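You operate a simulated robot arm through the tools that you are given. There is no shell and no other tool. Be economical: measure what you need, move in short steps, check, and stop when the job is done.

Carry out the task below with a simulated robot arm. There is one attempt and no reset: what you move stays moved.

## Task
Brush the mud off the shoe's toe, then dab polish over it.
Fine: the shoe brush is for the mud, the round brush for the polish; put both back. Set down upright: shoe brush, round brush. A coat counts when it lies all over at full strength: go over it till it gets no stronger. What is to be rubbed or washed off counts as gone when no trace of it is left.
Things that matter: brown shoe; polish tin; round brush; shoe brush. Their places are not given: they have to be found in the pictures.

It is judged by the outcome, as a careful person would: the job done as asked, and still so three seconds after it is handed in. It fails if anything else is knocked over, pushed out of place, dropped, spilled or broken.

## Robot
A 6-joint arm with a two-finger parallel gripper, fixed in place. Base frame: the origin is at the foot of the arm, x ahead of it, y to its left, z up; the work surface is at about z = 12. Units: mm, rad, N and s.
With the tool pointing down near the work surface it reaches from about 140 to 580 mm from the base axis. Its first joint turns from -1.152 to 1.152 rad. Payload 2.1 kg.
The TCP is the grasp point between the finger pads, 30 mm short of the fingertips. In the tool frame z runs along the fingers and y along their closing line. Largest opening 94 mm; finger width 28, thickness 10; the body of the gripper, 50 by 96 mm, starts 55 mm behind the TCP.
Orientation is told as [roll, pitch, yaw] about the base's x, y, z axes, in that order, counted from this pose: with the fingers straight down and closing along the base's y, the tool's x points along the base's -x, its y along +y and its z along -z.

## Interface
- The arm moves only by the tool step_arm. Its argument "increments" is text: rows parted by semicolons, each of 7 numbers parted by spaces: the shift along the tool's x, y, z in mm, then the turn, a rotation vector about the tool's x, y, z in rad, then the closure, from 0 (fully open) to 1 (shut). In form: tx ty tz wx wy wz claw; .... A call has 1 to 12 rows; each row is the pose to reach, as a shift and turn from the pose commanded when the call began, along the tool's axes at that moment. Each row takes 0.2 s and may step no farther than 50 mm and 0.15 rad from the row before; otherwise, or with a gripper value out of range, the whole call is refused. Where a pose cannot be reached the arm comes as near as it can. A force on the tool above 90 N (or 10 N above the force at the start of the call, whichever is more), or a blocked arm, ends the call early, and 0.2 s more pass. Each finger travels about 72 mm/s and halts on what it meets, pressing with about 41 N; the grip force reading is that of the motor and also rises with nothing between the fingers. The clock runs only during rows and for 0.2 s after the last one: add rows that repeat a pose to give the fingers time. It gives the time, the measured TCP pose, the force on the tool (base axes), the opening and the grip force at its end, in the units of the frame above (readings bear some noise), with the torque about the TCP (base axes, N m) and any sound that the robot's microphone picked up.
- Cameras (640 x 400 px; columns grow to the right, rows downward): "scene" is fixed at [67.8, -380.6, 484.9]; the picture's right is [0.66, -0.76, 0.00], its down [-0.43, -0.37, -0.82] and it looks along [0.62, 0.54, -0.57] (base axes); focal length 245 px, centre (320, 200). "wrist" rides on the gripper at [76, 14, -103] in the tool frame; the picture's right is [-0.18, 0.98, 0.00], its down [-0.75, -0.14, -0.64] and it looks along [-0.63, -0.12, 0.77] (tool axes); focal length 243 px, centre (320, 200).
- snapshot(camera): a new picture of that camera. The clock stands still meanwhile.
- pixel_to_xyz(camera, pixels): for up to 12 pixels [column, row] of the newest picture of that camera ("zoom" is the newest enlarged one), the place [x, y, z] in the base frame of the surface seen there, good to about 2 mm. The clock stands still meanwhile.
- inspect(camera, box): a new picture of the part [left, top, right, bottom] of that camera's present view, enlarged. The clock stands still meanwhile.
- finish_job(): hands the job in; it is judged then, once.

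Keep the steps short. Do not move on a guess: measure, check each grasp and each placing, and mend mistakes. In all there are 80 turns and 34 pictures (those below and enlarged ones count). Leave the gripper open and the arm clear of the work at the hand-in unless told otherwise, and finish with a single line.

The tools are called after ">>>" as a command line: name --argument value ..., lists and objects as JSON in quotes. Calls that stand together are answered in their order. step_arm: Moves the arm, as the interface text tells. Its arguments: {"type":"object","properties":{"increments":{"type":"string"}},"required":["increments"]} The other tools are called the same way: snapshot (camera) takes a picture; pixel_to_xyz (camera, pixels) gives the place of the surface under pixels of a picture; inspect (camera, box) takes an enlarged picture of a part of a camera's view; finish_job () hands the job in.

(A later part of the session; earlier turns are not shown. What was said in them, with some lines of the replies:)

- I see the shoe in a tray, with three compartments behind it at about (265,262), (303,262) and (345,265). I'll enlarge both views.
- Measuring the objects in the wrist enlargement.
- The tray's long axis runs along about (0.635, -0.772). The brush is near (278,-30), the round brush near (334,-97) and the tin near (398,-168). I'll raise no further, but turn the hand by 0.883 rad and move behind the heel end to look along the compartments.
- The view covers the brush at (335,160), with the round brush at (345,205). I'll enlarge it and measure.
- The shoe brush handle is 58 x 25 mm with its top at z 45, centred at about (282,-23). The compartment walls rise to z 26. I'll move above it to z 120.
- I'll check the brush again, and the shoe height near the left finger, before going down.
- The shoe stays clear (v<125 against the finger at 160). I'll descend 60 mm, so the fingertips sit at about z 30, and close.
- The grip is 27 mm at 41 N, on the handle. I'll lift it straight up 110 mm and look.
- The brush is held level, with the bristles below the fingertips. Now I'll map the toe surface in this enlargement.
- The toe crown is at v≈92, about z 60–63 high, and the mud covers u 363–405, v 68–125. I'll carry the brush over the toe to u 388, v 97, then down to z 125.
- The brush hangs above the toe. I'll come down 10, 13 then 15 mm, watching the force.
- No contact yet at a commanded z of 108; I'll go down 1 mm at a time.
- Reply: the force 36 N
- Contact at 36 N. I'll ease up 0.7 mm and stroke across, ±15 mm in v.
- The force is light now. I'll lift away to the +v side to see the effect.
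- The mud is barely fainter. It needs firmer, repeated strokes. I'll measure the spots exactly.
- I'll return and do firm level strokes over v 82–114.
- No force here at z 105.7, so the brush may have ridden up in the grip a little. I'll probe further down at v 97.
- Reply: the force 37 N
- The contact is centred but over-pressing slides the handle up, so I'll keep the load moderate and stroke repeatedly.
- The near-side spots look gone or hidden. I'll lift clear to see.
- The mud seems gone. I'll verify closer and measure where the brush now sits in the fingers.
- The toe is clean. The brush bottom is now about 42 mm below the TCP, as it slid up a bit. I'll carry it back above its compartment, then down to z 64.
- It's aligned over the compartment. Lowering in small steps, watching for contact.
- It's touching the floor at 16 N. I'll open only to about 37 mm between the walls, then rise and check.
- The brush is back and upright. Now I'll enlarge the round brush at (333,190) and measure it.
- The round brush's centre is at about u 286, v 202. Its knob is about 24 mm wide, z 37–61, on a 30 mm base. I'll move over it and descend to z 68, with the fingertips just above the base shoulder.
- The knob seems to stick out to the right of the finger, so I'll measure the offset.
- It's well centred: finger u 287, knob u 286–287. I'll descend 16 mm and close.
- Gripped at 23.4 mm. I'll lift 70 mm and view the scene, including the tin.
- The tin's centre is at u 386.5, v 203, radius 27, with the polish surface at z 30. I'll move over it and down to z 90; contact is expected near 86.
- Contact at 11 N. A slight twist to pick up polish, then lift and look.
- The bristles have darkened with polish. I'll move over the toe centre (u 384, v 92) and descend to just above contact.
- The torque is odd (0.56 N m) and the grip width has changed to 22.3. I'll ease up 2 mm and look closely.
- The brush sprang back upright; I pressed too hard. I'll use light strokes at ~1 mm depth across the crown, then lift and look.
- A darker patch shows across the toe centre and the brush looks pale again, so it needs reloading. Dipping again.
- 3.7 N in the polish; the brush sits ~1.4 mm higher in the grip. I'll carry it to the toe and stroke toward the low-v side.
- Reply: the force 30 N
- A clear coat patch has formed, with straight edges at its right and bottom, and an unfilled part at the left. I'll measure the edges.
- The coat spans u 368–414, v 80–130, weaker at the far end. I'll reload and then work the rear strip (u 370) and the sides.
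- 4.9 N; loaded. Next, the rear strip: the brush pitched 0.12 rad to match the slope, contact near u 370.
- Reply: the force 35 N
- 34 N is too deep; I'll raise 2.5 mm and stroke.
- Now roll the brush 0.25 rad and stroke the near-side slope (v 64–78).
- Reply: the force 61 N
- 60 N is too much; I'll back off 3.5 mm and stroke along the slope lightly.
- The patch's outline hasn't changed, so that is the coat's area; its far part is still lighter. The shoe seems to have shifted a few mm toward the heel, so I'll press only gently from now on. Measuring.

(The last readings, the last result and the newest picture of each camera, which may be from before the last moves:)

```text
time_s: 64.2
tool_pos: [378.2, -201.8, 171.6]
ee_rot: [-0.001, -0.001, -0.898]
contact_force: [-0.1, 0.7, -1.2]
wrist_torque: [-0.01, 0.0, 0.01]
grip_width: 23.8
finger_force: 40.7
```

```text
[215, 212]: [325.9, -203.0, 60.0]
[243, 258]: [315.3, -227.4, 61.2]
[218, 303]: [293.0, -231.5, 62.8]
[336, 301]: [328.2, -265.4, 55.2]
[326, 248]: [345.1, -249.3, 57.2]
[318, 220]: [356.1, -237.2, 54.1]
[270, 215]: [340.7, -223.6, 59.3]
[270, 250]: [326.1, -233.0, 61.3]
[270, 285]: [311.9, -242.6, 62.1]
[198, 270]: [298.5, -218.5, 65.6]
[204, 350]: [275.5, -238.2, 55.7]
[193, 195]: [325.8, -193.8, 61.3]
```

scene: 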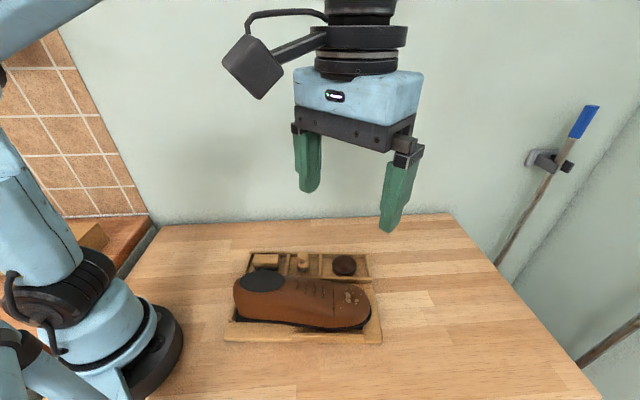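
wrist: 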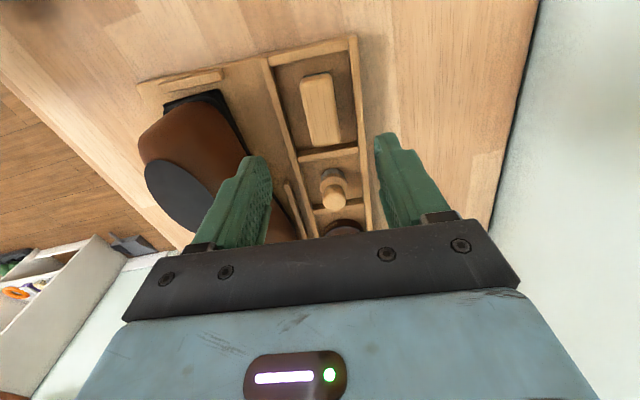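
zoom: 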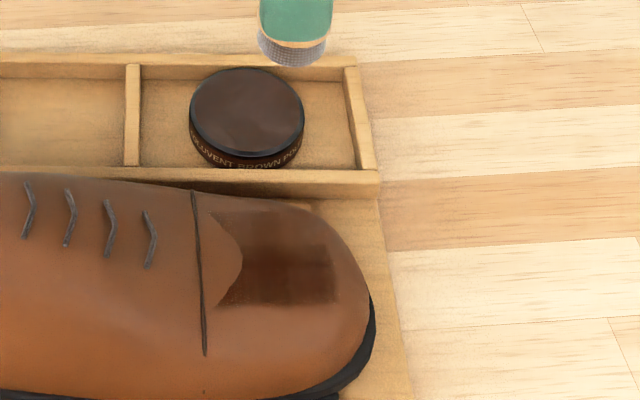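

The patch is u 364–413, v 79–128, and the shoe moved only about 2 mm. I'll reload.

>>> step_arm --increments "4 20 0 0 0 -0.015 1; 9.4 39 10 0 0 -0.015 1; 9.4 39 50 0 0 -0.015 1; 9.4 39 80 0 0 -0.015 1; 9.4 39 88 0 0 -0.015 1; 9.4 39 89.5 0 0 -0.015 1; 9.4 39 89.5 0 0 -0.015 1"

```text
time_s: 65.8
tool_pos: [404.5, -172.2, 81.2]
ee_rot: [0.001, 0.0, -0.883]
contact_force: [2.2, 1.5, 21.4]
wrist_torque: [-0.07, -0.27, 0.0]
grip_width: 23.6
finger_force: 41.1
```

21 N; I'll ease up 1.5 mm, twist, and shift 3 mm back to centre.

>>> step_arm --increments "0 0 -1.5 0 0 0 1; 0 0 -1.5 0 0 0.1 1; 0 0 -1.5 0 0 0 1; 0 0 -1.5 0 0 -0.1 1; 0 0 -1.5 0 0 0 1; 0 0 -1.5 0 0 0 1"

```text
time_s: 67.2
tool_pos: [405.4, -174.3, 82.9]
ee_rot: [0.002, 0.001, -0.883]
contact_force: [-0.3, -0.2, -0.6]
wrist_torque: [-0.02, -0.01, 0.02]
grip_width: 23.7
finger_force: 40.9
```

Now carry it to the far side of the toe, rolled 0.15 rad to match the slope, and approach to just above contact.

>>> step_arm --increments "0 0 -30 0 0 0 1; 0 0 -60 0 0 0 1; 0.5 -42 -60 0.07 0 0 1; 1 -82.6 -60 0.15 0 0 1; 1 -82.6 -42 0.15 0 0 1; 1 -82.6 -33 0.15 0 0 1; 1 -82.6 -31 0.15 0 0 1; 1 -82.6 -31 0.15 0 0 1"

>>> step_arm --increments "0 0 1 0 0 0 1; 0 0 1.5 0 0 0 1; 0 0 1.5 0 0 0 1"

```text
time_s: 69.0
tool_pos: [340.6, -225.4, 114.1]
ee_rot: [-0.15, -0.002, -0.883]
contact_force: [-1.1, -0.2, 0.2]
wrist_torque: [0.01, 0.03, -0.01]
grip_width: 23.9
finger_force: 41.1
```

```text
time_s: 69.8
tool_pos: [340.1, -223.8, 113.7]
ee_rot: [-0.15, -0.002, -0.883]
contact_force: [2.3, -5.9, 44.8]
wrist_torque: [-0.38, -0.51, -0.05]
grip_width: 23.6
finger_force: 40.6
```

45 N, stiff. I'll back off 0.9 mm and zig-zag over the far region, following the surface.

>>> step_arm --increments "0 0 -0.9 0 0 0 1; 0 7 -0.7 0 0 0 1; 0 14 -0.2 0 0 0 1; 8 14 -1 0 0 0 1; 16 14 -1.6 0 0 0 1; 16 5 -2 0 0 0 1; 16 -4 -2.2 0 0 0 1; 8 -4 -1.4 0 0 0 1; 0 -4 -1 0 0 0 1; -8 -4 -0.2 0 0 0 1; -8 5 0.2 0 0 0 1; -8 13 0.7 0 0 0 1"

>>> step_arm --increments "8 -6 -0.8 0 0 0 1; 8 -13 -0.9 0 0 0 1; 8 -19 -0.9 0 0 0 1; 8 -26 -0.7 0 0 0 1; 8 -13 -0.8 0 0 0 1; 8 0 -0.5 0 0 0 1; 16 0 -1.3 0 0 0 1; 16 -10 -1.8 0 0 0 1; 16 -10 -1.8 0 0 0 1"

>>> step_arm --increments "0 0 -25 0 0 0 1; 0 35 -35 -0.07 0 0 1; 0 75 -35 -0.15 0 0 1; 0 75 -35 -0.15 0 0 1"

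>>> inspect --camera "scene" --box '[325, 240, 395, 325]'

```text
time_s: 70.6
tool_pos: [345.6, -219.7, 113.8]
ee_rot: [-0.167, 0.004, -0.887]
contact_force: [-6.8, -2.7, 17.1]
wrist_torque: [-0.18, 0.31, -0.02]
grip_width: 23.4
finger_force: 41.1
stopped in row 3: the force on the tool passed its limit (the readings are from after the stop); the commanded pose is now the measured one
```

```text
time_s: 72.6
tool_pos: [328.3, -212.8, 117.3]
ee_rot: [-0.163, 0.001, -0.885]
contact_force: [1.0, 0.4, -0.4]
wrist_torque: [-0.03, -0.02, -0.02]
grip_width: 23.5
finger_force: 40.7
```

```text
time_s: 73.6
tool_pos: [392.7, -162.2, 138.7]
ee_rot: [-0.012, 0.003, -0.886]
contact_force: [-0.1, -0.3, 0.0]
wrist_torque: [0.01, -0.02, 0.03]
grip_width: 23.9
finger_force: 41.0
```

```text
4.71 times, centred on (360, 282) of scene
```

zoom: 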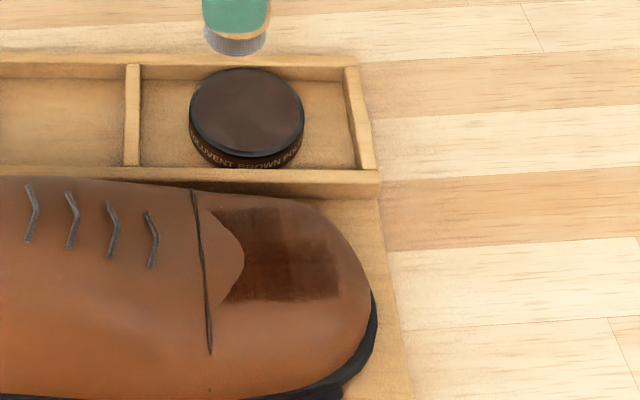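

The far strip has darkened and a cell grid shows with uneven strength. I'll reload carefully for another pass.

>>> step_arm --increments "-12.5 3 0 -0.012 0 0 1; -12.5 3 30 -0.012 0 0 1; -12.5 3 50 -0.012 0 0 1; -12.5 3 55 -0.012 0 0 1; -12.5 3 56 -0.012 0 0 1; -12.5 3 56 -0.012 0 0 1"

>>> step_arm --increments "0 0 1 0 0 0 1; 0 0 1 0 0 0 1"

```text
time_s: 75.0
tool_pos: [401.1, -169.8, 82.4]
ee_rot: [-0.003, 0.002, -0.883]
contact_force: [-0.5, -0.5, -0.3]
wrist_torque: [-0.04, -0.02, -0.01]
grip_width: 23.6
finger_force: 41.4
```

```text
time_s: 75.6
tool_pos: [400.4, -170.4, 83.0]
ee_rot: [-0.002, 0.003, -0.885]
contact_force: [-0.4, 0.6, -0.2]
wrist_torque: [0.03, -0.01, -0.02]
grip_width: 23.9
finger_force: 41.0
```

>>> step_arm --increments "0 0 1 0 0 0 1; 0 0 1 0 0 0 1"

>>> step_arm --increments "0 0 0.7 0 0 0.1 1; 0 0 0.7 0 0 0 1; 0 0 0.7 0 0 -0.1 1; 0 0 0.7 0 0 0 1"

```text
time_s: 76.2
tool_pos: [400.7, -169.8, 82.0]
ee_rot: [-0.002, 0.0, -0.886]
contact_force: [-0.2, -0.7, 0.8]
wrist_torque: [-0.04, -0.02, -0.01]
grip_width: 23.9
finger_force: 40.7
```

```text
time_s: 77.2
tool_pos: [399.9, -170.3, 81.6]
ee_rot: [-0.001, -0.002, -0.885]
contact_force: [2.7, 0.2, 45.5]
wrist_torque: [-0.18, -0.43, 0.03]
grip_width: 23.8
finger_force: 41.3
```

45 N: the fingertips now rest on the brush's shoulder, so it no longer slips. I'll carry it level to the toe, over u 390, v 100, near contact.

>>> step_arm --increments "0 0 -30 0 0 0 1; 0 0 -61 0 0 0 1; -2 -50 -61 0 0 0 1; -4 -101 -55 0 0 0 1; -4 -101 -40 0 0 0 1; -4 -101 -34 0 0 0 1; -4 -101 -32.4 0 0 0 1; -4 -101 -32.4 0 0 0 1"

>>> step_arm --increments "0 0 0.7 0 0 0 1; 0 0 0.7 0 0 0 1"

```text
refused: row 4 steps farther than a row can; nothing moved
```

```text
time_s: 77.8
tool_pos: [400.5, -171.2, 80.7]
ee_rot: [-0.001, 0.003, -0.885]
contact_force: [-2.8, 2.2, 55.1]
wrist_torque: [-0.1, -0.22, 0.0]
grip_width: 23.6
finger_force: 41.2
```

The travel row was refused (too long), and it pressed 0.7 mm more into the tin, harmlessly. Redo with shorter rows.

>>> step_arm --increments "0 0 -30 0 0 0 1; 0 0 -62 0 0 0 1; -2 -36 -62 0 0 0 1; -4 -70 -62 0 0 0 1; -4 -101 -55 0 0 0 1; -4 -101 -40 0 0 0 1; -4 -101 -35 0 0 0 1; -4 -101 -33 0 0 0 1; -4 -101 -33 0 0 0 1"

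```text
time_s: 79.8
tool_pos: [325.2, -238.0, 113.6]
ee_rot: [-0.001, 0.003, -0.885]
contact_force: [-0.1, -0.5, 0.1]
wrist_torque: [0.01, -0.01, 0.04]
grip_width: 23.9
finger_force: 41.1
```

>>> step_arm --increments "0 0 0.7 0 0 0 1; 0 0 0.7 0 0 0 1"

```text
time_s: 80.4
tool_pos: [324.9, -238.0, 112.9]
ee_rot: [-0.002, 0.0, -0.884]
contact_force: [0.0, 0.5, 4.6]
wrist_torque: [-0.07, -0.08, 0.02]
grip_width: 24.0
finger_force: 41.6
```

Light contact at 4.6 N. I'll zig-zag lightly, following the shape.

>>> step_arm --increments "0 -7 0.2 0 0 0 1; 0 -14 0.3 0 0 0 1; 0 -7 0.2 0 0 0 1; 0 0 0.2 0 0 0 1; 0 7 0.5 0 0 0 1; 0 14 1 0 0 0 1; 0 21 1.8 0 0 0 1; 0 14 1.1 0 0 0 1; -8 14 1.4 0 0 0 1; -8 7 1 0 0 0 1; -8 0 0.6 0 0 0 1; -8 -10 0.6 0 0 0 1"

>>> step_arm --increments "9 0 -0.8 0 0 0 1; 16 0 -1.4 0 0 0 1; 16 8 -1.4 0 0 0 1; 16 16 -1.2 0 0 0 1; 16 24 -0.5 0 0 0 1; 16 31 0.4 0 0 0 1; 16 24 -0.4 0 0 0 1; 16 12 -1.2 0 0 0 1; 16 0 -1.4 0 0 0 1; 16 -6 -1.3 0 0 0 1; 8 -6 -0.6 0 0 0 1; 8 0 -0.5 0 0 0 1"

>>> step_arm --increments "0 0 -20 0 0 0 1; -4 40 -32 0 0 0 1; -4 80 -32 0 0 0 1; -4 111 -32 0 0 0 1; -4 111 -32 0 0 0 1"

>>> inspect --camera "scene" --box '[335, 270, 390, 310]'

```text
time_s: 81.9
tool_pos: [330.3, -235.0, 112.8]
ee_rot: [-0.028, 0.0, -0.895]
contact_force: [-5.4, -2.5, 16.3]
wrist_torque: [-0.16, 0.07, -0.04]
grip_width: 23.6
finger_force: 41.6
stopped in row 7: the force on the tool passed its limit (the readings are from after the stop); the commanded pose is now the measured one
```

```text
time_s: 84.5
tool_pos: [324.6, -230.8, 112.2]
ee_rot: [-0.032, 0.0, -0.899]
contact_force: [-18.1, -5.1, 25.0]
wrist_torque: [-0.25, 0.68, 0.0]
grip_width: 23.8
finger_force: 41.2
```

```text
time_s: 85.7
tool_pos: [418.0, -162.0, 137.3]
ee_rot: [-0.026, 0.001, -0.895]
contact_force: [-1.0, 0.0, -1.0]
wrist_torque: [0.0, -0.01, 0.01]
grip_width: 23.5
finger_force: 41.4
```

```text
10.00 times, centred on (362, 290) of scene
```

zoom: 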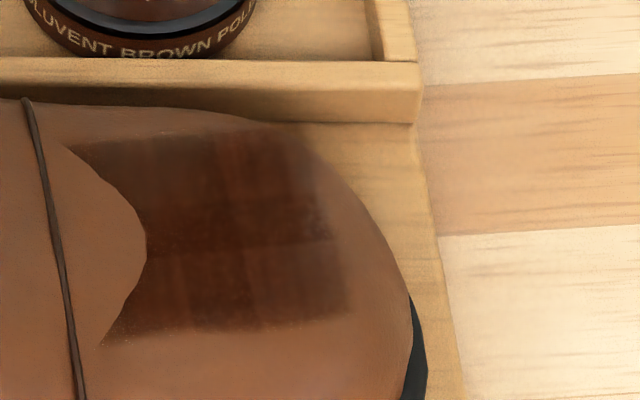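

The coat is more even now, but my strokes dug in at the far side because a level brush shouldn't be lowered there. I'll reload and go over it at constant height.

>>> step_arm --increments "4.5 -17.3 0 -0.026 0 -0.01 1; 4.5 -17.3 30 -0.026 0 -0.01 1; 4.5 -17.3 50 -0.026 0 -0.01 1; 4.5 -17.3 54 -0.026 0 -0.01 1; 4.5 -17.3 54 -0.026 0 -0.01 1"

>>> step_arm --increments "0 0 0.8 0 0 0 1; 0 0 1.2 0 0 0 1; 0 0 1.2 0 0 0 1"

```text
time_s: 86.9
tool_pos: [399.0, -171.3, 88.4]
ee_rot: [0.001, -0.001, -0.885]
contact_force: [-0.6, -0.5, -0.3]
wrist_torque: [-0.01, 0.01, 0.02]
grip_width: 23.7
finger_force: 40.5
```

```text
time_s: 87.7
tool_pos: [398.9, -168.6, 88.0]
ee_rot: [0.0, 0.001, -0.884]
contact_force: [-0.3, 0.4, -0.3]
wrist_torque: [0.01, 0.01, 0.0]
grip_width: 23.9
finger_force: 40.7
```

>>> step_arm --increments "-1 2 3 0 0 0 1; -1 2 4.5 0 0 0 1; -1 2 4.5 0 0 0 1"

>>> step_arm --increments "0 0 0.7 0 0 0 1; 0 0 0.7 0 0 0 1"

```text
time_s: 88.5
tool_pos: [400.3, -169.2, 83.5]
ee_rot: [-0.002, 0.0, -0.882]
contact_force: [-0.3, 0.3, 0.8]
wrist_torque: [0.02, 0.03, -0.03]
grip_width: 23.5
finger_force: 40.7
```

```text
time_s: 89.1
tool_pos: [401.6, -168.4, 83.9]
ee_rot: [0.001, 0.001, -0.883]
contact_force: [0.2, -0.4, 0.2]
wrist_torque: [0.01, 0.03, 0.02]
grip_width: 23.8
finger_force: 41.0
```

>>> step_arm --increments "0 0 0.8 0 0 0 1; 0 0 1.3 0 0 0.1 1; 0 0 1.6 0 0 0 1; 0 0 1.6 0 0 -0.1 1; 0 0 1.6 0 0 0 1"

```text
time_s: 90.3
tool_pos: [400.9, -169.3, 80.3]
ee_rot: [0.003, 0.001, -0.884]
contact_force: [0.1, -0.5, 60.2]
wrist_torque: [-0.29, -0.28, -0.01]
grip_width: 23.9
finger_force: 40.9
```

60 N; well loaded. Contact on the toe should be 32.4 mm above this height. I'll carry it over and stroke at constant height along three lines.

>>> step_arm --increments "0 0 -31 0 0 0 1; 0 0 -63 0 0 0 1; -2 -36 -63 0 0 0 1; -4 -70 -63 0 0 0 1; -4.7 -102 -56 0 0 0 1; -4.7 -102 -41 0 0 0 1; -4.7 -102 -34 0 0 0 1; -4.7 -102 -32.4 0 0 0 1; -4.7 -109 -32.4 0 0 0 1; -4.7 -116 -32.4 0 0 0 1; -4.7 -109 -32.3 0 0 0 1; -4.7 -102 -32.3 0 0 0 1"

>>> step_arm --increments "0 7 0 0 0 0 1; 0 14 0 0 0 0 1; 0 20 0.2 0 0 0 1; 0 14 0 0 0 0 1; 0 7 0 0 0 0 1; 10 7 -1.2 0 0 0 1; 10 0 -1.3 0 0 0 1; 10 -10 -1.2 0 0 0 1; 10 0 -1.3 0 0 0 1; 10 10 -1.1 0 0 0 1; 10 18 -0.9 0 0 0 1; 10 7 -1.2 0 0 0 1"

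```text
time_s: 92.9
tool_pos: [325.2, -238.4, 113.2]
ee_rot: [0.001, 0.0, -0.886]
contact_force: [-0.5, -0.3, -1.1]
wrist_torque: [0.0, 0.04, -0.02]
grip_width: 23.7
finger_force: 41.1
```

```text
time_s: 95.5
tool_pos: [324.3, -224.4, 113.0]
ee_rot: [0.002, 0.001, -0.882]
contact_force: [5.8, 3.7, 7.0]
wrist_torque: [0.08, -0.3, 0.1]
grip_width: 23.7
finger_force: 40.5
```

Light contact (7 N) on the rear line. Now the front line and a second centre pass slightly deeper, then lift and look.

>>> step_arm --increments "-5 0 0.8 0 0 0 1; -10 0 1.6 0 0 0 1; -10 -9 1.6 0 0 0 1; -10 -18 1.6 0 0 0 1; -10 -9 1.6 0 0 0 1; -10 0 1.6 0 0 0 1; -10 8 1.7 0 0 0 1; -10 13 1.8 0 0 0 1; -18 10 2.3 0 0 0 1; -18 0 2.2 0 0 0 1; -18 -10 2.2 0 0 0 1; -18 -20 2.3 0 0 0 1"

>>> step_arm --increments "0 8 0 0 0 0 1; 0 16 0 0 0 0 1; 0 24 0 0 0 0 1; 9 24 -0.8 0 0 0 1; 18 24 -2 0 0 0 1; 18 12 -2.3 0 0 0 1; 18 2 -2.3 0 0 0 1; 18 2 -25 0 0 0 1; 18 40 -35 0 0 0 1; 10 80 -35 0 0 0 1; 10 115 -32 0 0 0 1; 10 115 -32 0 0 0 1"

>>> inspect --camera "scene" --box '[335, 270, 390, 310]'

```text
time_s: 98.1
tool_pos: [319.3, -250.6, 111.6]
ee_rot: [0.001, 0.0, -0.883]
contact_force: [0.1, -0.2, -0.1]
wrist_torque: [0.01, -0.03, 0.01]
grip_width: 23.9
finger_force: 40.8
```

```text
time_s: 100.7
tool_pos: [402.7, -170.4, 144.0]
ee_rot: [-0.001, 0.001, -0.885]
contact_force: [0.6, 0.5, -0.3]
wrist_torque: [-0.02, -0.01, 0.01]
grip_width: 23.9
finger_force: 40.5
```

```text
10.00 times, centred on (362, 290) of scene
```

zoom: 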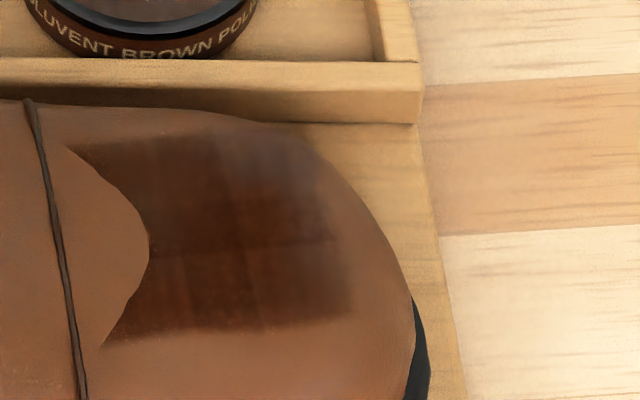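

The coat is fuller at the rear; the front far corner (u 395–410, v 105–125) still looks lighter, as a level brush doesn't reach that slope. I'll reload, then tilt the brush to it.

>>> step_arm --increments "0 0 30 0 0 0 1; 0 0 55 0 0 0 1; 0 0 62 0 0 0 1; 0 0 62.7 0 0 0 1; 0 0 62.7 0 0 0.1 1; 0 0 62.7 0 0 0 1; 0 0 62.7 0 0 -0.1 1; 0 0 62.7 0 0 0 1"

>>> step_arm --increments "0 0 -30 0 0 0 1; 0 0 -62.7 0 0 0 1; -13 -40 -62.7 0.07 0.1 0 1; -26 -79 -55 0.15 0.2 0 1; -26 -79 -40 0.15 0.2 0 1; -26 -79 -31 0.15 0.2 0 1; -26 -79 -29 0.15 0.2 0 1; -26 -79 -29 0.15 0.2 0 1"

```text
time_s: 102.5
tool_pos: [400.3, -169.8, 78.7]
ee_rot: [0.0, 0.001, -0.884]
contact_force: [-0.2, 0.3, 0.8]
wrist_torque: [-0.04, -0.01, 0.01]
grip_width: 23.9
finger_force: 40.8
```

```text
time_s: 104.3
tool_pos: [357.9, -243.2, 112.7]
ee_rot: [-0.155, 0.199, -0.9]
contact_force: [-2.7, -0.2, 49.6]
wrist_torque: [-0.12, 0.01, 0.0]
grip_width: 24.2
finger_force: 41.1
```

50 N here; I'll raise 2 mm and stroke lightly with the tilt, sweeping the far front corner.

>>> step_arm --increments "0 0 -2 0 0 0 1; 0 -6 -2.2 0 0 0 1; 0 -12 -2.4 0 0 0 1; 0 -6 -2.2 0 0 0 1; 0 0 -2 0 0 0 1; 5 0 -2.2 0 0 0 1; 10 0 -2.6 0 0 0 1; 10 -6 -2.8 0 0 0 1; 10 -12 -3 0 0 0 1; 5 -12 -2.6 0 0 0 1; 0 -12 -2.4 0 0 0 1; 0 -6 -2.2 0 0 0 1"

>>> step_arm --increments "0 0 0.6 0 0 0 1; 0 6 0.6 0 0 0 1; 0 6 -2 0 0 0 1; 8 6 -2 0 0 0 1; 8 6 -0.2 0 0 0 1; 8 -2 -0.3 0 0 0 1; 8 -2 -3 0 0 0 1; 16 -2 -3 0 0 0 1; 16 -2 -0.9 0 0 0 1; 16 6 -0.7 0 0 0 1; 16 6 -0.7 0 0 0 1"

>>> step_arm --increments "0 0 -25 0 0 0 1; 0 40 -34 -0.07 -0.1 0 1; 0 75 -34 -0.15 -0.2 0 1; 0 75 -34 -0.15 -0.2 0 1"

>>> inspect --camera "scene" --box '[325, 240, 395, 325]'

```text
time_s: 106.9
tool_pos: [352.9, -244.3, 113.0]
ee_rot: [-0.154, 0.201, -0.898]
contact_force: [-0.2, -0.2, -0.3]
wrist_torque: [0.01, 0.0, -0.01]
grip_width: 24.0
finger_force: 41.3
```

```text
time_s: 109.3
tool_pos: [349.2, -228.8, 116.8]
ee_rot: [-0.153, 0.2, -0.9]
contact_force: [-1.1, -0.2, 0.1]
wrist_torque: [0.01, -0.03, 0.04]
grip_width: 24.2
finger_force: 40.7
```

```text
time_s: 110.3
tool_pos: [413.0, -183.5, 137.4]
ee_rot: [0.001, -0.001, -0.885]
contact_force: [-0.2, -0.4, -0.6]
wrist_torque: [0.0, 0.0, -0.01]
grip_width: 24.4
finger_force: 40.8
```

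```text
4.71 times, centred on (360, 282) of scene
```

zoom: 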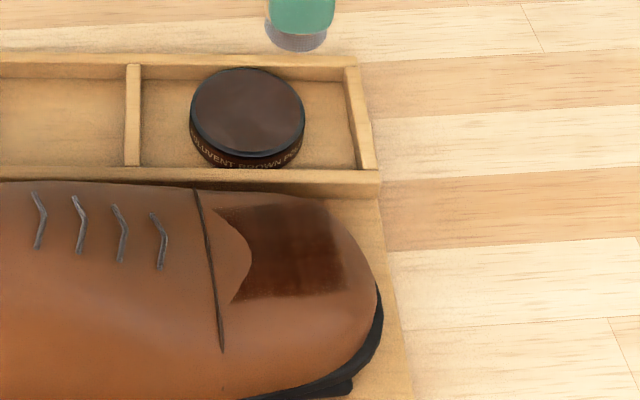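

The coat looks quite even. A tight zoom to judge its strength.

>>> inspect --camera "scene" --box '[337, 278, 373, 306]'

```text
14.29 times, centred on (355, 292) of scene
```

zoom: 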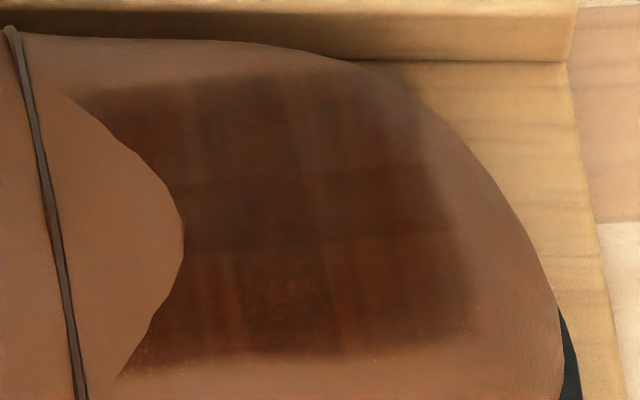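

Strength is still uneven (lighter at the lower left, lower right and far corners). I'll reload with a firm dip, which also re-seats the brush.

>>> step_arm --increments "9 0.3 0 0 0 0 1; 17.4 0.5 20 0 0 0 1; 17.4 0.5 45 0 0 0 1; 17.4 0.5 55 0 0 0 1; 17.4 0.5 57 0 0 0 1; 17.4 0.5 58 0 0 0 1; 17.4 0.5 58 0 0 0.1 1; 17.4 0.5 58 0 0 0 1; 17.4 0.5 58 0 0 -0.1 1; 17.4 0.5 58 0 0 0 1"

```text
time_s: 112.5
tool_pos: [402.7, -169.3, 80.8]
ee_rot: [-0.002, 0.0, -0.884]
contact_force: [-0.1, 1.0, -0.1]
wrist_torque: [0.0, 0.01, 0.02]
grip_width: 23.9
finger_force: 40.7
```

Not touching yet; two more small presses with readings.

>>> step_arm --increments "0 0 0.5 0 0 0 1; 0 0 1 0 0 0 1; 0 0 1 0 0 0 1"

>>> step_arm --increments "0 0 0.7 0 0 0 1; 0 0 0.7 0 0 0.1 1; 0 0 0.7 0 0 0 1"

>>> step_arm --increments "0 0 0.6 0 0 0 1; 0 0 0.6 0 0 -0.1 1; 0 0 0.6 0 0 0 1"

```text
time_s: 113.3
tool_pos: [402.4, -168.8, 78.8]
ee_rot: [0.001, -0.001, -0.884]
contact_force: [-0.7, -2.7, 11.2]
wrist_torque: [-0.24, -0.04, -0.03]
grip_width: 23.9
finger_force: 40.8
```

```text
time_s: 114.1
tool_pos: [402.8, -168.7, 79.4]
ee_rot: [0.0, 0.0, -0.885]
contact_force: [1.5, -0.7, 35.1]
wrist_torque: [-0.32, -0.33, 0.0]
grip_width: 24.1
finger_force: 40.9
```

```text
time_s: 114.9
tool_pos: [402.6, -170.9, 79.0]
ee_rot: [0.001, 0.001, -0.883]
contact_force: [-0.6, 2.7, 44.6]
wrist_torque: [-0.18, -0.24, 0.04]
grip_width: 24.0
finger_force: 40.4
```

Loaded at 45 N. Now the front line, pitched 0.15 rad, at the calibrated height.

>>> step_arm --increments "0 0 -31 0 0 0 1; 0 0 -62 0 0 0 1; -9 -36 -62 0 0 0 1; -18 -70 -62 0 0.08 0 1; -26.5 -107 -58 0 0.15 0 1; -26.5 -107 -42 0 0.15 0 1; -26.5 -107 -33 0 0.15 0 1; -26.5 -107 -31 0 0.15 0 1; -26.5 -107 -30.5 0 0.15 0 1"

>>> step_arm --increments "0 -6 0 0 0 0 1; 0 -12 0 0 0 0 1; 0 -6 0 0 0 0 1; 0 0 0 0 0 0 1; 0 6 0 0 0 0 1; 0 12 0 0 0 0 1; 0 6 0 0 0 0 1; 0 0 0 0 0 0 1"

>>> step_arm --increments "0 0 0.5 0 0 0 1; 0 0 0.5 0 0 0 1"

```text
time_s: 116.9
tool_pos: [336.5, -257.7, 110.4]
ee_rot: [0.0, 0.152, -0.885]
contact_force: [-6.2, -2.0, 91.2]
wrist_torque: [-0.68, -0.04, -0.06]
grip_width: 24.0
finger_force: 41.1
```

```text
time_s: 118.7
tool_pos: [337.9, -257.0, 111.6]
ee_rot: [0.001, 0.15, -0.883]
contact_force: [-10.1, -6.1, 77.8]
wrist_torque: [-0.84, 0.06, -0.13]
grip_width: 24.2
finger_force: 41.4
```

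```text
time_s: 119.2
tool_pos: [339.1, -256.3, 111.0]
ee_rot: [0.004, 0.151, -0.88]
contact_force: [0.6, -0.3, 25.0]
wrist_torque: [-0.17, -0.1, 0.01]
grip_width: 24.2
finger_force: 41.1
stopped in row 2: the force on the tool passed its limit (the readings are from after the stop); the commanded pose is now the measured one
```

It's pressing firmly; I'll ease up slightly and continue the strokes from front to rear along the pitched plane.

>>> step_arm --increments "0 5 -0.3 0 0 0 1; 0 11 -0.1 0 0 0 1; 0 16 0.2 0 0 0 1; 0 11 -0.1 0 0 0 1; 8 11 -0.4 0 0 0 1; 8 4 -0.5 0 0 0 1; 8 -4 -0.5 0 0 0 1; 8 -12 -0.4 0 0 0 1; 16 -12 -0.5 0 0 0 1; 16 -4 -0.6 0 0 0 1; 16 4 -0.6 0 0 0 1; 16 14 -0.3 0 0 0 1"

>>> step_arm --increments "8 0 0 0 0 0 1; 16 0 0.1 0 0 0 1; 16 -8 0 0 0 0 1; 16 -18 0 0 0 0 1; 16 -26 0.2 0 0 0 1; 21 -24 0.2 0 0 0 1; 21 -12 0.2 0 0 0 1; 21 0 0.3 0 0 0 1; 16 6 0.4 0 0 0 1; 8 6 0.3 0 0 0 1; 0 6 0.3 0 0 0 1; 0 0 0 0 0 0 1"

>>> step_arm --increments "0 0 -25 0 0 0 1; 0 40 -34 0 -0.08 0 1; 0 85 -34 0 -0.15 0 1; 0 85 -34 0 -0.15 0 1"

>>> inspect --camera "scene" --box '[330, 250, 385, 310]'

```text
time_s: 121.8
tool_pos: [338.4, -235.8, 111.6]
ee_rot: [0.003, 0.153, -0.881]
contact_force: [0.2, -0.4, -0.2]
wrist_torque: [-0.01, 0.01, -0.01]
grip_width: 23.9
finger_force: 40.9
```

```text
time_s: 124.3
tool_pos: [339.8, -236.5, 112.8]
ee_rot: [0.002, 0.153, -0.88]
contact_force: [-0.1, 0.5, -1.0]
wrist_torque: [0.03, 0.01, 0.0]
grip_width: 23.7
finger_force: 41.0
```

```text
time_s: 125.3
tool_pos: [408.9, -186.6, 146.1]
ee_rot: [0.004, 0.001, -0.882]
contact_force: [-0.1, 0.7, -0.7]
wrist_torque: [0.0, 0.01, 0.04]
grip_width: 23.9
finger_force: 40.9
```

```text
6.67 times, centred on (358, 280) of scene
```

zoom: 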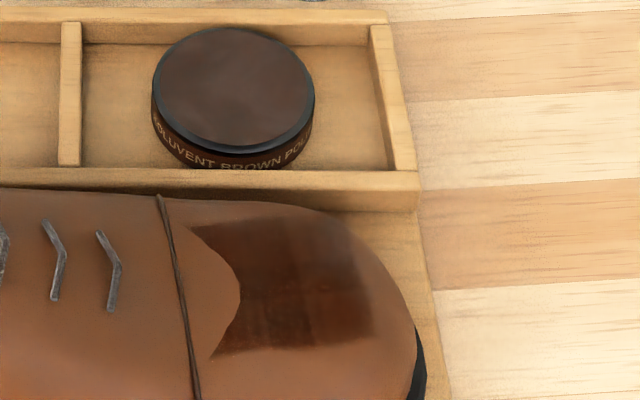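

One more load for an even coat. Dipping with stepped presses.

>>> step_arm --increments "9 3 10 0 0 0 1; 17 6 40 0 0 0 1; 17 6 60 0 0 0 1; 17 6 66 0 0 0 1; 17 6 67 0 0 0 1; 17 6 67 0 0 0 1"

>>> step_arm --increments "0 0 0.7 0 0 0.1 1; 0 0 0.7 0 0 0 1; 0 0 0.7 0 0 0 1"

>>> step_arm --increments "0 0 0.6 0 0 -0.1 1; 0 0 0.6 0 0 0 1; 0 0 0.6 0 0 0 1"

>>> step_arm --increments "0 0 0.5 0 0 -0.1 1; 0 0 0.5 0 0 0 1; 0 0 0.5 0 0 0 1"

```text
time_s: 126.8
tool_pos: [403.1, -169.4, 78.9]
ee_rot: [0.005, 0.002, -0.881]
contact_force: [0.4, 0.9, 5.0]
wrist_torque: [-0.03, 0.02, 0.0]
grip_width: 24.0
finger_force: 41.1
```

```text
time_s: 127.5
tool_pos: [400.5, -169.9, 78.5]
ee_rot: [0.001, 0.002, -0.881]
contact_force: [0.0, 0.0, 0.7]
wrist_torque: [-0.04, -0.01, -0.03]
grip_width: 23.9
finger_force: 40.2
```

```text
time_s: 128.3
tool_pos: [401.6, -169.2, 78.2]
ee_rot: [0.002, 0.004, -0.882]
contact_force: [-1.9, -1.7, 27.8]
wrist_torque: [-0.09, 0.09, -0.01]
grip_width: 23.8
finger_force: 40.7
```

```text
time_s: 129.2
tool_pos: [401.1, -168.2, 78.1]
ee_rot: [0.003, -0.001, -0.882]
contact_force: [-0.5, -2.0, 44.6]
wrist_torque: [-0.16, -0.02, 0.0]
grip_width: 24.1
finger_force: 41.2
```

Loaded again (45 N). Full sweep: front, centre and rear along the pitched plane, then lift and look.

>>> step_arm --increments "0 0 -31 0 0 0 1; 0 0 -62 0 0 0 1; -9 -36 -62 0 0 0 1; -18 -70 -62 0 0.08 0 1; -27.4 -106.5 -58 0 0.15 0 1; -27.4 -106.5 -42 0 0.15 0 1; -27.4 -106.5 -34 0 0.15 0 1; -27.4 -106.5 -32 0 0.15 0 1; -27.4 -106.5 -31.6 0 0.15 0 1"

>>> step_arm --increments "0 -6 0 0 0 0 1; 0 -12 0 0 0 0 1; 0 -4 0 0 0 0 1; 0 4 0.1 0 0 0 1; 0 12 0.4 0 0 0 1; 0 18 0.8 0 0 0 1; 0 12 0.4 0 0 0 1; 7 12 0.3 0 0 0 1; 7 4 0 0 0 0 1; 7 -4 0 0 0 0 1; 7 -12 0.1 0 0 0 1; 14 -12 0.2 0 0 0 1"

>>> step_arm --increments "0 8 0 0 0 0 1; 0 16 0.1 0 0 0 1; 0 24 0.5 0 0 0 1; 0 30 0.9 0 0 0 1; 8 30 1 0 0 0 1; 8 22 0.8 0 0 0 1; 8 12 0.4 0 0 0 1; 8 2 0.3 0 0 0 1; 16 2 0.5 0 0 0 1; 16 12 0.6 0 0 0 1; 16 22 0.9 0 0 0 1; 16 30 1.3 0 0 0 1"

>>> step_arm --increments "6 0 0.2 0 0 0 1; 6 -8 -0.2 0 0 0 1; 6 -18 -0.6 0 0 0 1; 6 -28 -0.8 0 0 0 1; 0 -28 -0.8 0 0 0 1; 0 -18 -0.5 0 0 0 1; 0 -8 -0.2 0 0 0 1; 0 0 0 0 0 0 1; 0 0 -25 0 0 0 1; 0 40 -40 0 -0.08 0 1; 0 85 -45 0 -0.15 0 1; 0 85 -45 0 -0.15 0 1"

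>>> inspect --camera "scene" --box '[337, 278, 373, 306]'

```text
time_s: 131.2
tool_pos: [336.2, -258.6, 111.4]
ee_rot: [0.0, 0.152, -0.881]
contact_force: [-4.9, 0.4, 50.1]
wrist_torque: [-0.41, -0.05, -0.01]
grip_width: 23.8
finger_force: 41.2
```

```text
time_s: 132.4
tool_pos: [340.3, -256.3, 110.4]
ee_rot: [-0.021, 0.153, -0.896]
contact_force: [-1.5, -1.5, 20.5]
wrist_torque: [-0.17, -0.03, -0.02]
grip_width: 24.0
finger_force: 41.8
stopped in row 6: the force on the tool passed its limit (the readings are from after the stop); the commanded pose is now the measured one
```

```text
time_s: 133.3
tool_pos: [354.6, -245.0, 110.2]
ee_rot: [-0.046, 0.155, -0.911]
contact_force: [-6.4, 0.1, 13.9]
wrist_torque: [-0.15, 0.28, -0.02]
grip_width: 24.2
finger_force: 40.8
stopped in row 4: the force on the tool passed its limit (the readings are from after the stop); the commanded pose is now the measured one
```

```text
time_s: 135.9
tool_pos: [426.8, -197.6, 151.0]
ee_rot: [-0.044, 0.002, -0.904]
contact_force: [-0.6, 0.4, -0.9]
wrist_torque: [-0.01, -0.03, 0.02]
grip_width: 24.0
finger_force: 41.4
```

```text
14.29 times, centred on (355, 292) of scene
```

zoom: 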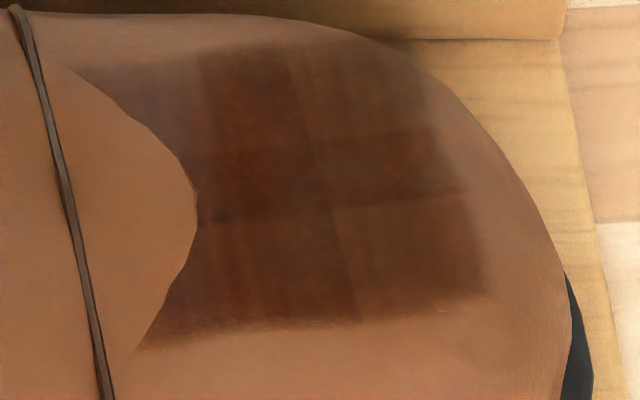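

The rear-far and front-near parts look lighter. I have turns for one more cycle, so I'll dip with stepped presses.

>>> step_arm --increments "19 0 10 -0.044 0 -0.021 1; 37 -1 40 -0.044 0 -0.021 1; 37 -1 62 -0.044 0 -0.021 1; 37 -1 69 -0.044 0 -0.021 1; 37 -1 71 -0.044 0 -0.021 1; 37 -1 71 -0.044 0 -0.021 1"

>>> step_arm --increments "0 0 0.8 0 0 0.1 1; 0 0 0.8 0 0 0 1; 0 0 0.8 0 0 0 1"

>>> step_arm --increments "0 0 0.7 0 0 -0.1 1; 0 0 0.7 0 0 0 1; 0 0 0.7 0 0 0 1"

>>> step_arm --increments "0 0 0.5 0 0 -0.1 1; 0 0 0.5 0 0 0 1; 0 0 0.5 0 0 0 1"

```text
time_s: 137.3
tool_pos: [402.7, -170.9, 80.7]
ee_rot: [0.001, 0.004, -0.883]
contact_force: [0.8, -0.2, -0.1]
wrist_torque: [0.0, -0.01, 0.03]
grip_width: 24.1
finger_force: 41.3
```

```text
time_s: 138.2
tool_pos: [402.3, -171.6, 80.0]
ee_rot: [0.0, 0.003, -0.883]
contact_force: [0.0, 0.0, -0.7]
wrist_torque: [0.0, 0.0, 0.02]
grip_width: 24.1
finger_force: 41.3
```

```text
time_s: 138.9
tool_pos: [401.5, -171.0, 79.4]
ee_rot: [0.002, 0.003, -0.884]
contact_force: [-0.4, -1.3, 1.1]
wrist_torque: [-0.07, 0.01, -0.01]
grip_width: 24.0
finger_force: 41.1
```

```text
time_s: 139.8
tool_pos: [401.1, -169.9, 79.5]
ee_rot: [0.002, 0.003, -0.883]
contact_force: [0.3, 0.7, -0.3]
wrist_torque: [0.04, 0.01, 0.01]
grip_width: 23.9
finger_force: 40.9
```

It's just touching. I'll press and twist, then do the rear-far corner, hop to the front-near part, and lift.

>>> step_arm --increments "0 0 0.5 0 0 0 1; 0 0 0.9 0 0 0.1 1; 0 0 0.9 0 0 0 1; 0 0 0.9 0 0 -0.1 1; 0 0 0.9 0 0 0 1"

>>> step_arm --increments "0 0 -31 0 0 0 1; 0 0 -62 0 0 0 1; 6 -40 -62 0.06 0.05 0 1; 11.6 -77.7 -58 0.12 0.1 0 1; 11.6 -77.7 -44 0.12 0.1 0 1; 11.6 -77.7 -34 0.12 0.1 0 1; 11.6 -77.7 -32.2 0.12 0.1 0 1; 11.6 -77.7 -32.2 0.12 0.1 0 1"

>>> step_arm --increments "0 0 0.6 0 0 0 1; 0 -5 0.5 0 0 0 1; 0 -10 0.4 0 0 0 1; 0 -5 0.5 0 0 0 1; 0 0 0.6 0 0 0 1; 5 0 0.6 0 0 0 1; 5 -6 0.5 0 0 0 1; 5 -12 0.4 0 0 0 1"

>>> step_arm --increments "0 0 0.5 0 0 0 1; 0 6 0.6 0 0 0 1; 0 12 0.7 0 0 0 1; 0 6 0.6 0 0 0 1; -6 6 0.6 0 0 0 1; -6 0 0.5 0 0 0 1; -6 -6 0.5 0 0 0 1"

>>> step_arm --increments "0 0 -10 -0.06 0.02 0 1; -36 -18 -12 -0.12 0.05 0 1; -36 -18 -5 -0.12 0.05 0 1; -36 -18 -2.2 -0.12 0.05 0 1; -36 -18 -1.6 -0.12 0.05 0 1"

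>>> step_arm --increments "0 0 0.3 0 0 0 1; 0 -6 0.3 0 0 0 1; 0 0 0.3 0 0 0 1; 0 6 0.3 0 0 0 1; 0 12 0.4 0 0 0 1; 7 12 0.3 0 0 0 1; 7 4 0.1 0 0 0 1; 7 -4 0.1 0 0 0 1; 14 -4 0.1 0 0 0 1; 14 4 0.1 0 0 0 1; 14 12 0.3 0 0 0 1"

>>> step_arm --increments "0 0 -25 0 0 0 1; 0 40 -40 0 -0.08 0 1; 0 85 -55 0 -0.15 0 1; 0 85 -55 0 -0.15 0 1"

>>> inspect --camera "scene" --box '[290, 215, 400, 315]'

```text
time_s: 140.9
tool_pos: [403.4, -170.6, 77.7]
ee_rot: [0.001, 0.003, -0.884]
contact_force: [0.8, -1.3, 54.2]
wrist_torque: [-0.05, -0.03, 0.03]
grip_width: 23.8
finger_force: 40.9
```

```text
time_s: 142.8
tool_pos: [332.8, -212.2, 110.0]
ee_rot: [-0.123, 0.101, -0.89]
contact_force: [1.4, -10.5, 68.4]
wrist_torque: [-0.57, -0.57, 0.13]
grip_width: 23.9
finger_force: 41.3
```

```text
time_s: 144.6
tool_pos: [322.8, -213.9, 111.5]
ee_rot: [-0.115, 0.109, -0.886]
contact_force: [13.1, 7.3, 15.1]
wrist_torque: [0.39, -0.75, 0.02]
grip_width: 24.1
finger_force: 40.6
```

```text
time_s: 146.2
tool_pos: [324.7, -220.6, 110.8]
ee_rot: [-0.109, 0.11, -0.881]
contact_force: [11.9, 33.4, 51.5]
wrist_torque: [1.68, -1.0, 0.26]
grip_width: 24.4
finger_force: 40.9
```

```text
time_s: 147.3
tool_pos: [329.4, -262.4, 112.1]
ee_rot: [-0.001, 0.154, -0.891]
contact_force: [0.0, 0.3, 0.2]
wrist_torque: [0.02, 0.0, -0.01]
grip_width: 23.8
finger_force: 40.9
```

```text
time_s: 149.8
tool_pos: [330.6, -242.9, 112.9]
ee_rot: [0.001, 0.155, -0.892]
contact_force: [-0.4, -0.3, -0.2]
wrist_torque: [0.02, -0.01, 0.0]
grip_width: 24.1
finger_force: 41.1
```

```text
time_s: 150.8
tool_pos: [399.2, -198.0, 165.8]
ee_rot: [-0.001, 0.004, -0.893]
contact_force: [-0.1, -0.7, -1.5]
wrist_torque: [0.04, -0.03, 0.02]
grip_width: 24.0
finger_force: 41.4
```

```text
4.00 times, centred on (345, 265) of scene
5 turns are left
```

zoom: 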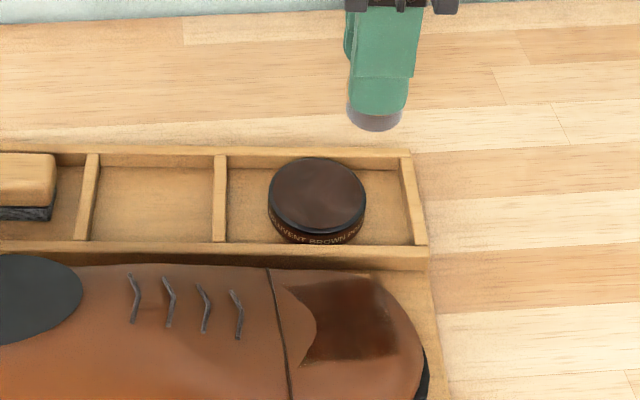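

5 turns left, so the round brush goes back now. I'll travel over its compartment (u 286, v 202) and lower it with stepped probes.

>>> step_arm --increments "30 5 0 0 0 -0.01 1; 60 10 0 0 0 -0.01 1; 90 15 0 0 0 -0.01 1; 120 20 0 0 0 -0.01 1; 120 20 40 0 0 -0.01 1; 120 20 75 0 0 -0.01 1; 120 20 96 0 0 -0.01 1; 120 20 101 0 0 -0.01 1; 120 20 101 0 0 -0.01 1"

>>> step_arm --increments "0 0 0.7 0 0 0 1; 0 0 1.4 0 0 0 1; 0 0 1.4 0 0 0 1"

>>> step_arm --increments "0 0 0.6 0 0 0 1; 0 0 1.2 0 0 0 1; 0 0 1.2 0 0 0 1"

>>> inspect --camera "scene" --box '[250, 200, 390, 310]'

```text
time_s: 152.8
tool_pos: [341.6, -89.9, 66.8]
ee_rot: [0.0, 0.003, -0.881]
contact_force: [-1.3, 0.7, -0.3]
wrist_torque: [-0.01, 0.01, -0.01]
grip_width: 24.1
finger_force: 41.1
```

```text
time_s: 153.6
tool_pos: [342.1, -90.5, 65.3]
ee_rot: [0.0, 0.002, -0.882]
contact_force: [-0.4, -0.1, -0.1]
wrist_torque: [0.0, -0.01, -0.01]
grip_width: 24.2
finger_force: 41.2
```

```text
time_s: 154.3
tool_pos: [342.9, -91.4, 63.4]
ee_rot: [0.0, 0.004, -0.881]
contact_force: [-0.3, -0.3, -0.8]
wrist_torque: [0.02, 0.0, 0.0]
grip_width: 23.7
finger_force: 40.8
```

```text
3.64 times, centred on (320, 255) of scene
4 turns are left
```

zoom: 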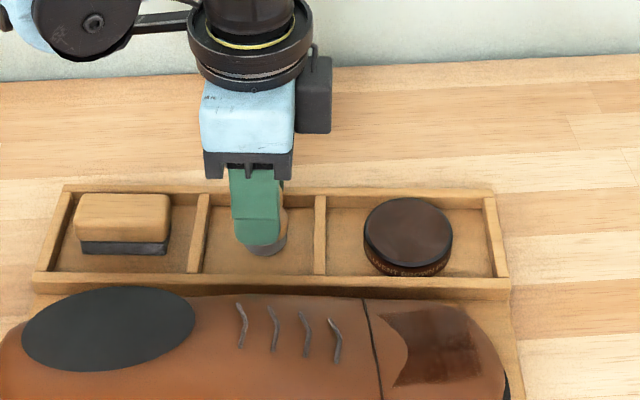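

Still free at about z 63.7. More stepped lowering, expecting the floor near 60.

>>> step_arm --increments "0 0 1 0 0 0 1; 0 0 2 0 0 0 1; 0 0 2 0 0 0 1"

>>> step_arm --increments "0 0 0.6 0 0 0 1; 0 0 1 0 0 0 1; 0 0 1 0 0 0 1"

>>> step_arm --increments "0 0 0.4 0 0 0 1; 0 0 0.8 0 0 0 1; 0 0 0.8 0 0 0 1"

>>> step_arm --increments "0 0 0.3 0 0 0 1; 0 0 0.6 0 0 0 1; 0 0 0.6 0 0 0 1"

```text
time_s: 155.2
tool_pos: [341.6, -91.5, 63.0]
ee_rot: [-0.001, 0.005, -0.881]
contact_force: [-0.1, -0.1, -1.1]
wrist_torque: [0.02, 0.02, -0.01]
grip_width: 23.8
finger_force: 40.8
```

```text
time_s: 155.9
tool_pos: [341.7, -93.2, 61.0]
ee_rot: [0.001, 0.007, -0.882]
contact_force: [-1.4, 4.8, 43.9]
wrist_torque: [0.19, -0.04, -0.02]
grip_width: 24.4
finger_force: 41.1
```

```text
time_s: 156.8
tool_pos: [341.0, -91.9, 60.0]
ee_rot: [-0.001, 0.001, -0.884]
contact_force: [-3.7, -2.7, 72.8]
wrist_torque: [-0.17, 0.02, -0.05]
grip_width: 23.9
finger_force: 40.6
```

```text
time_s: 157.6
tool_pos: [343.3, -92.8, 61.8]
ee_rot: [-0.004, 0.003, -0.882]
contact_force: [-1.0, -0.4, 28.3]
wrist_torque: [0.02, -0.12, 0.02]
grip_width: 24.2
finger_force: 40.8
stopped in row 3: the force on the tool passed its limit (the readings are from after the stop); the commanded pose is now the measured one
3 turns are left
```

It's seated on the floor. I'll ease, open, rise straight up and look.

>>> step_arm --increments "0 0 -0.4 0 0 0 1; 0 0 -0.4 0 0 0 0.6; 0 0 -0.4 0 0 0 0.4; 0 0 -0.4 0 0 0 0.3; 0 0 -20 0 0 0 0.3; 0 0 -60 0 0 0 0.2; 0 0 -105 0 0 0 0; 0 0 -150 0 0 0 0; 0 0 -150 0 0 0 0"

>>> inspect --camera "scene" --box '[215, 220, 391, 350]'

```text
time_s: 159.6
tool_pos: [343.8, -92.1, 208.4]
ee_rot: [-0.004, 0.002, -0.882]
contact_force: [0.2, 0.2, 0.0]
wrist_torque: [-0.02, -0.01, 0.0]
grip_width: 94.2
finger_force: 0.0
```

```text
refused: no pictures are left
2 turns are left
```

No pictures are left. The gripper opened freely (94 mm) and rose clear with no force, so I'm handing in.

>>> finish_job

```text
The job is handed in.
```

The mud is off the toe and both brushes are back in their compartments, but I can't confirm the polish is at full strength all over: the last picture looked fairly even, I had no pictures left to check the round brush after letting it go, and my strokes shifted the shoe a few millimetres.
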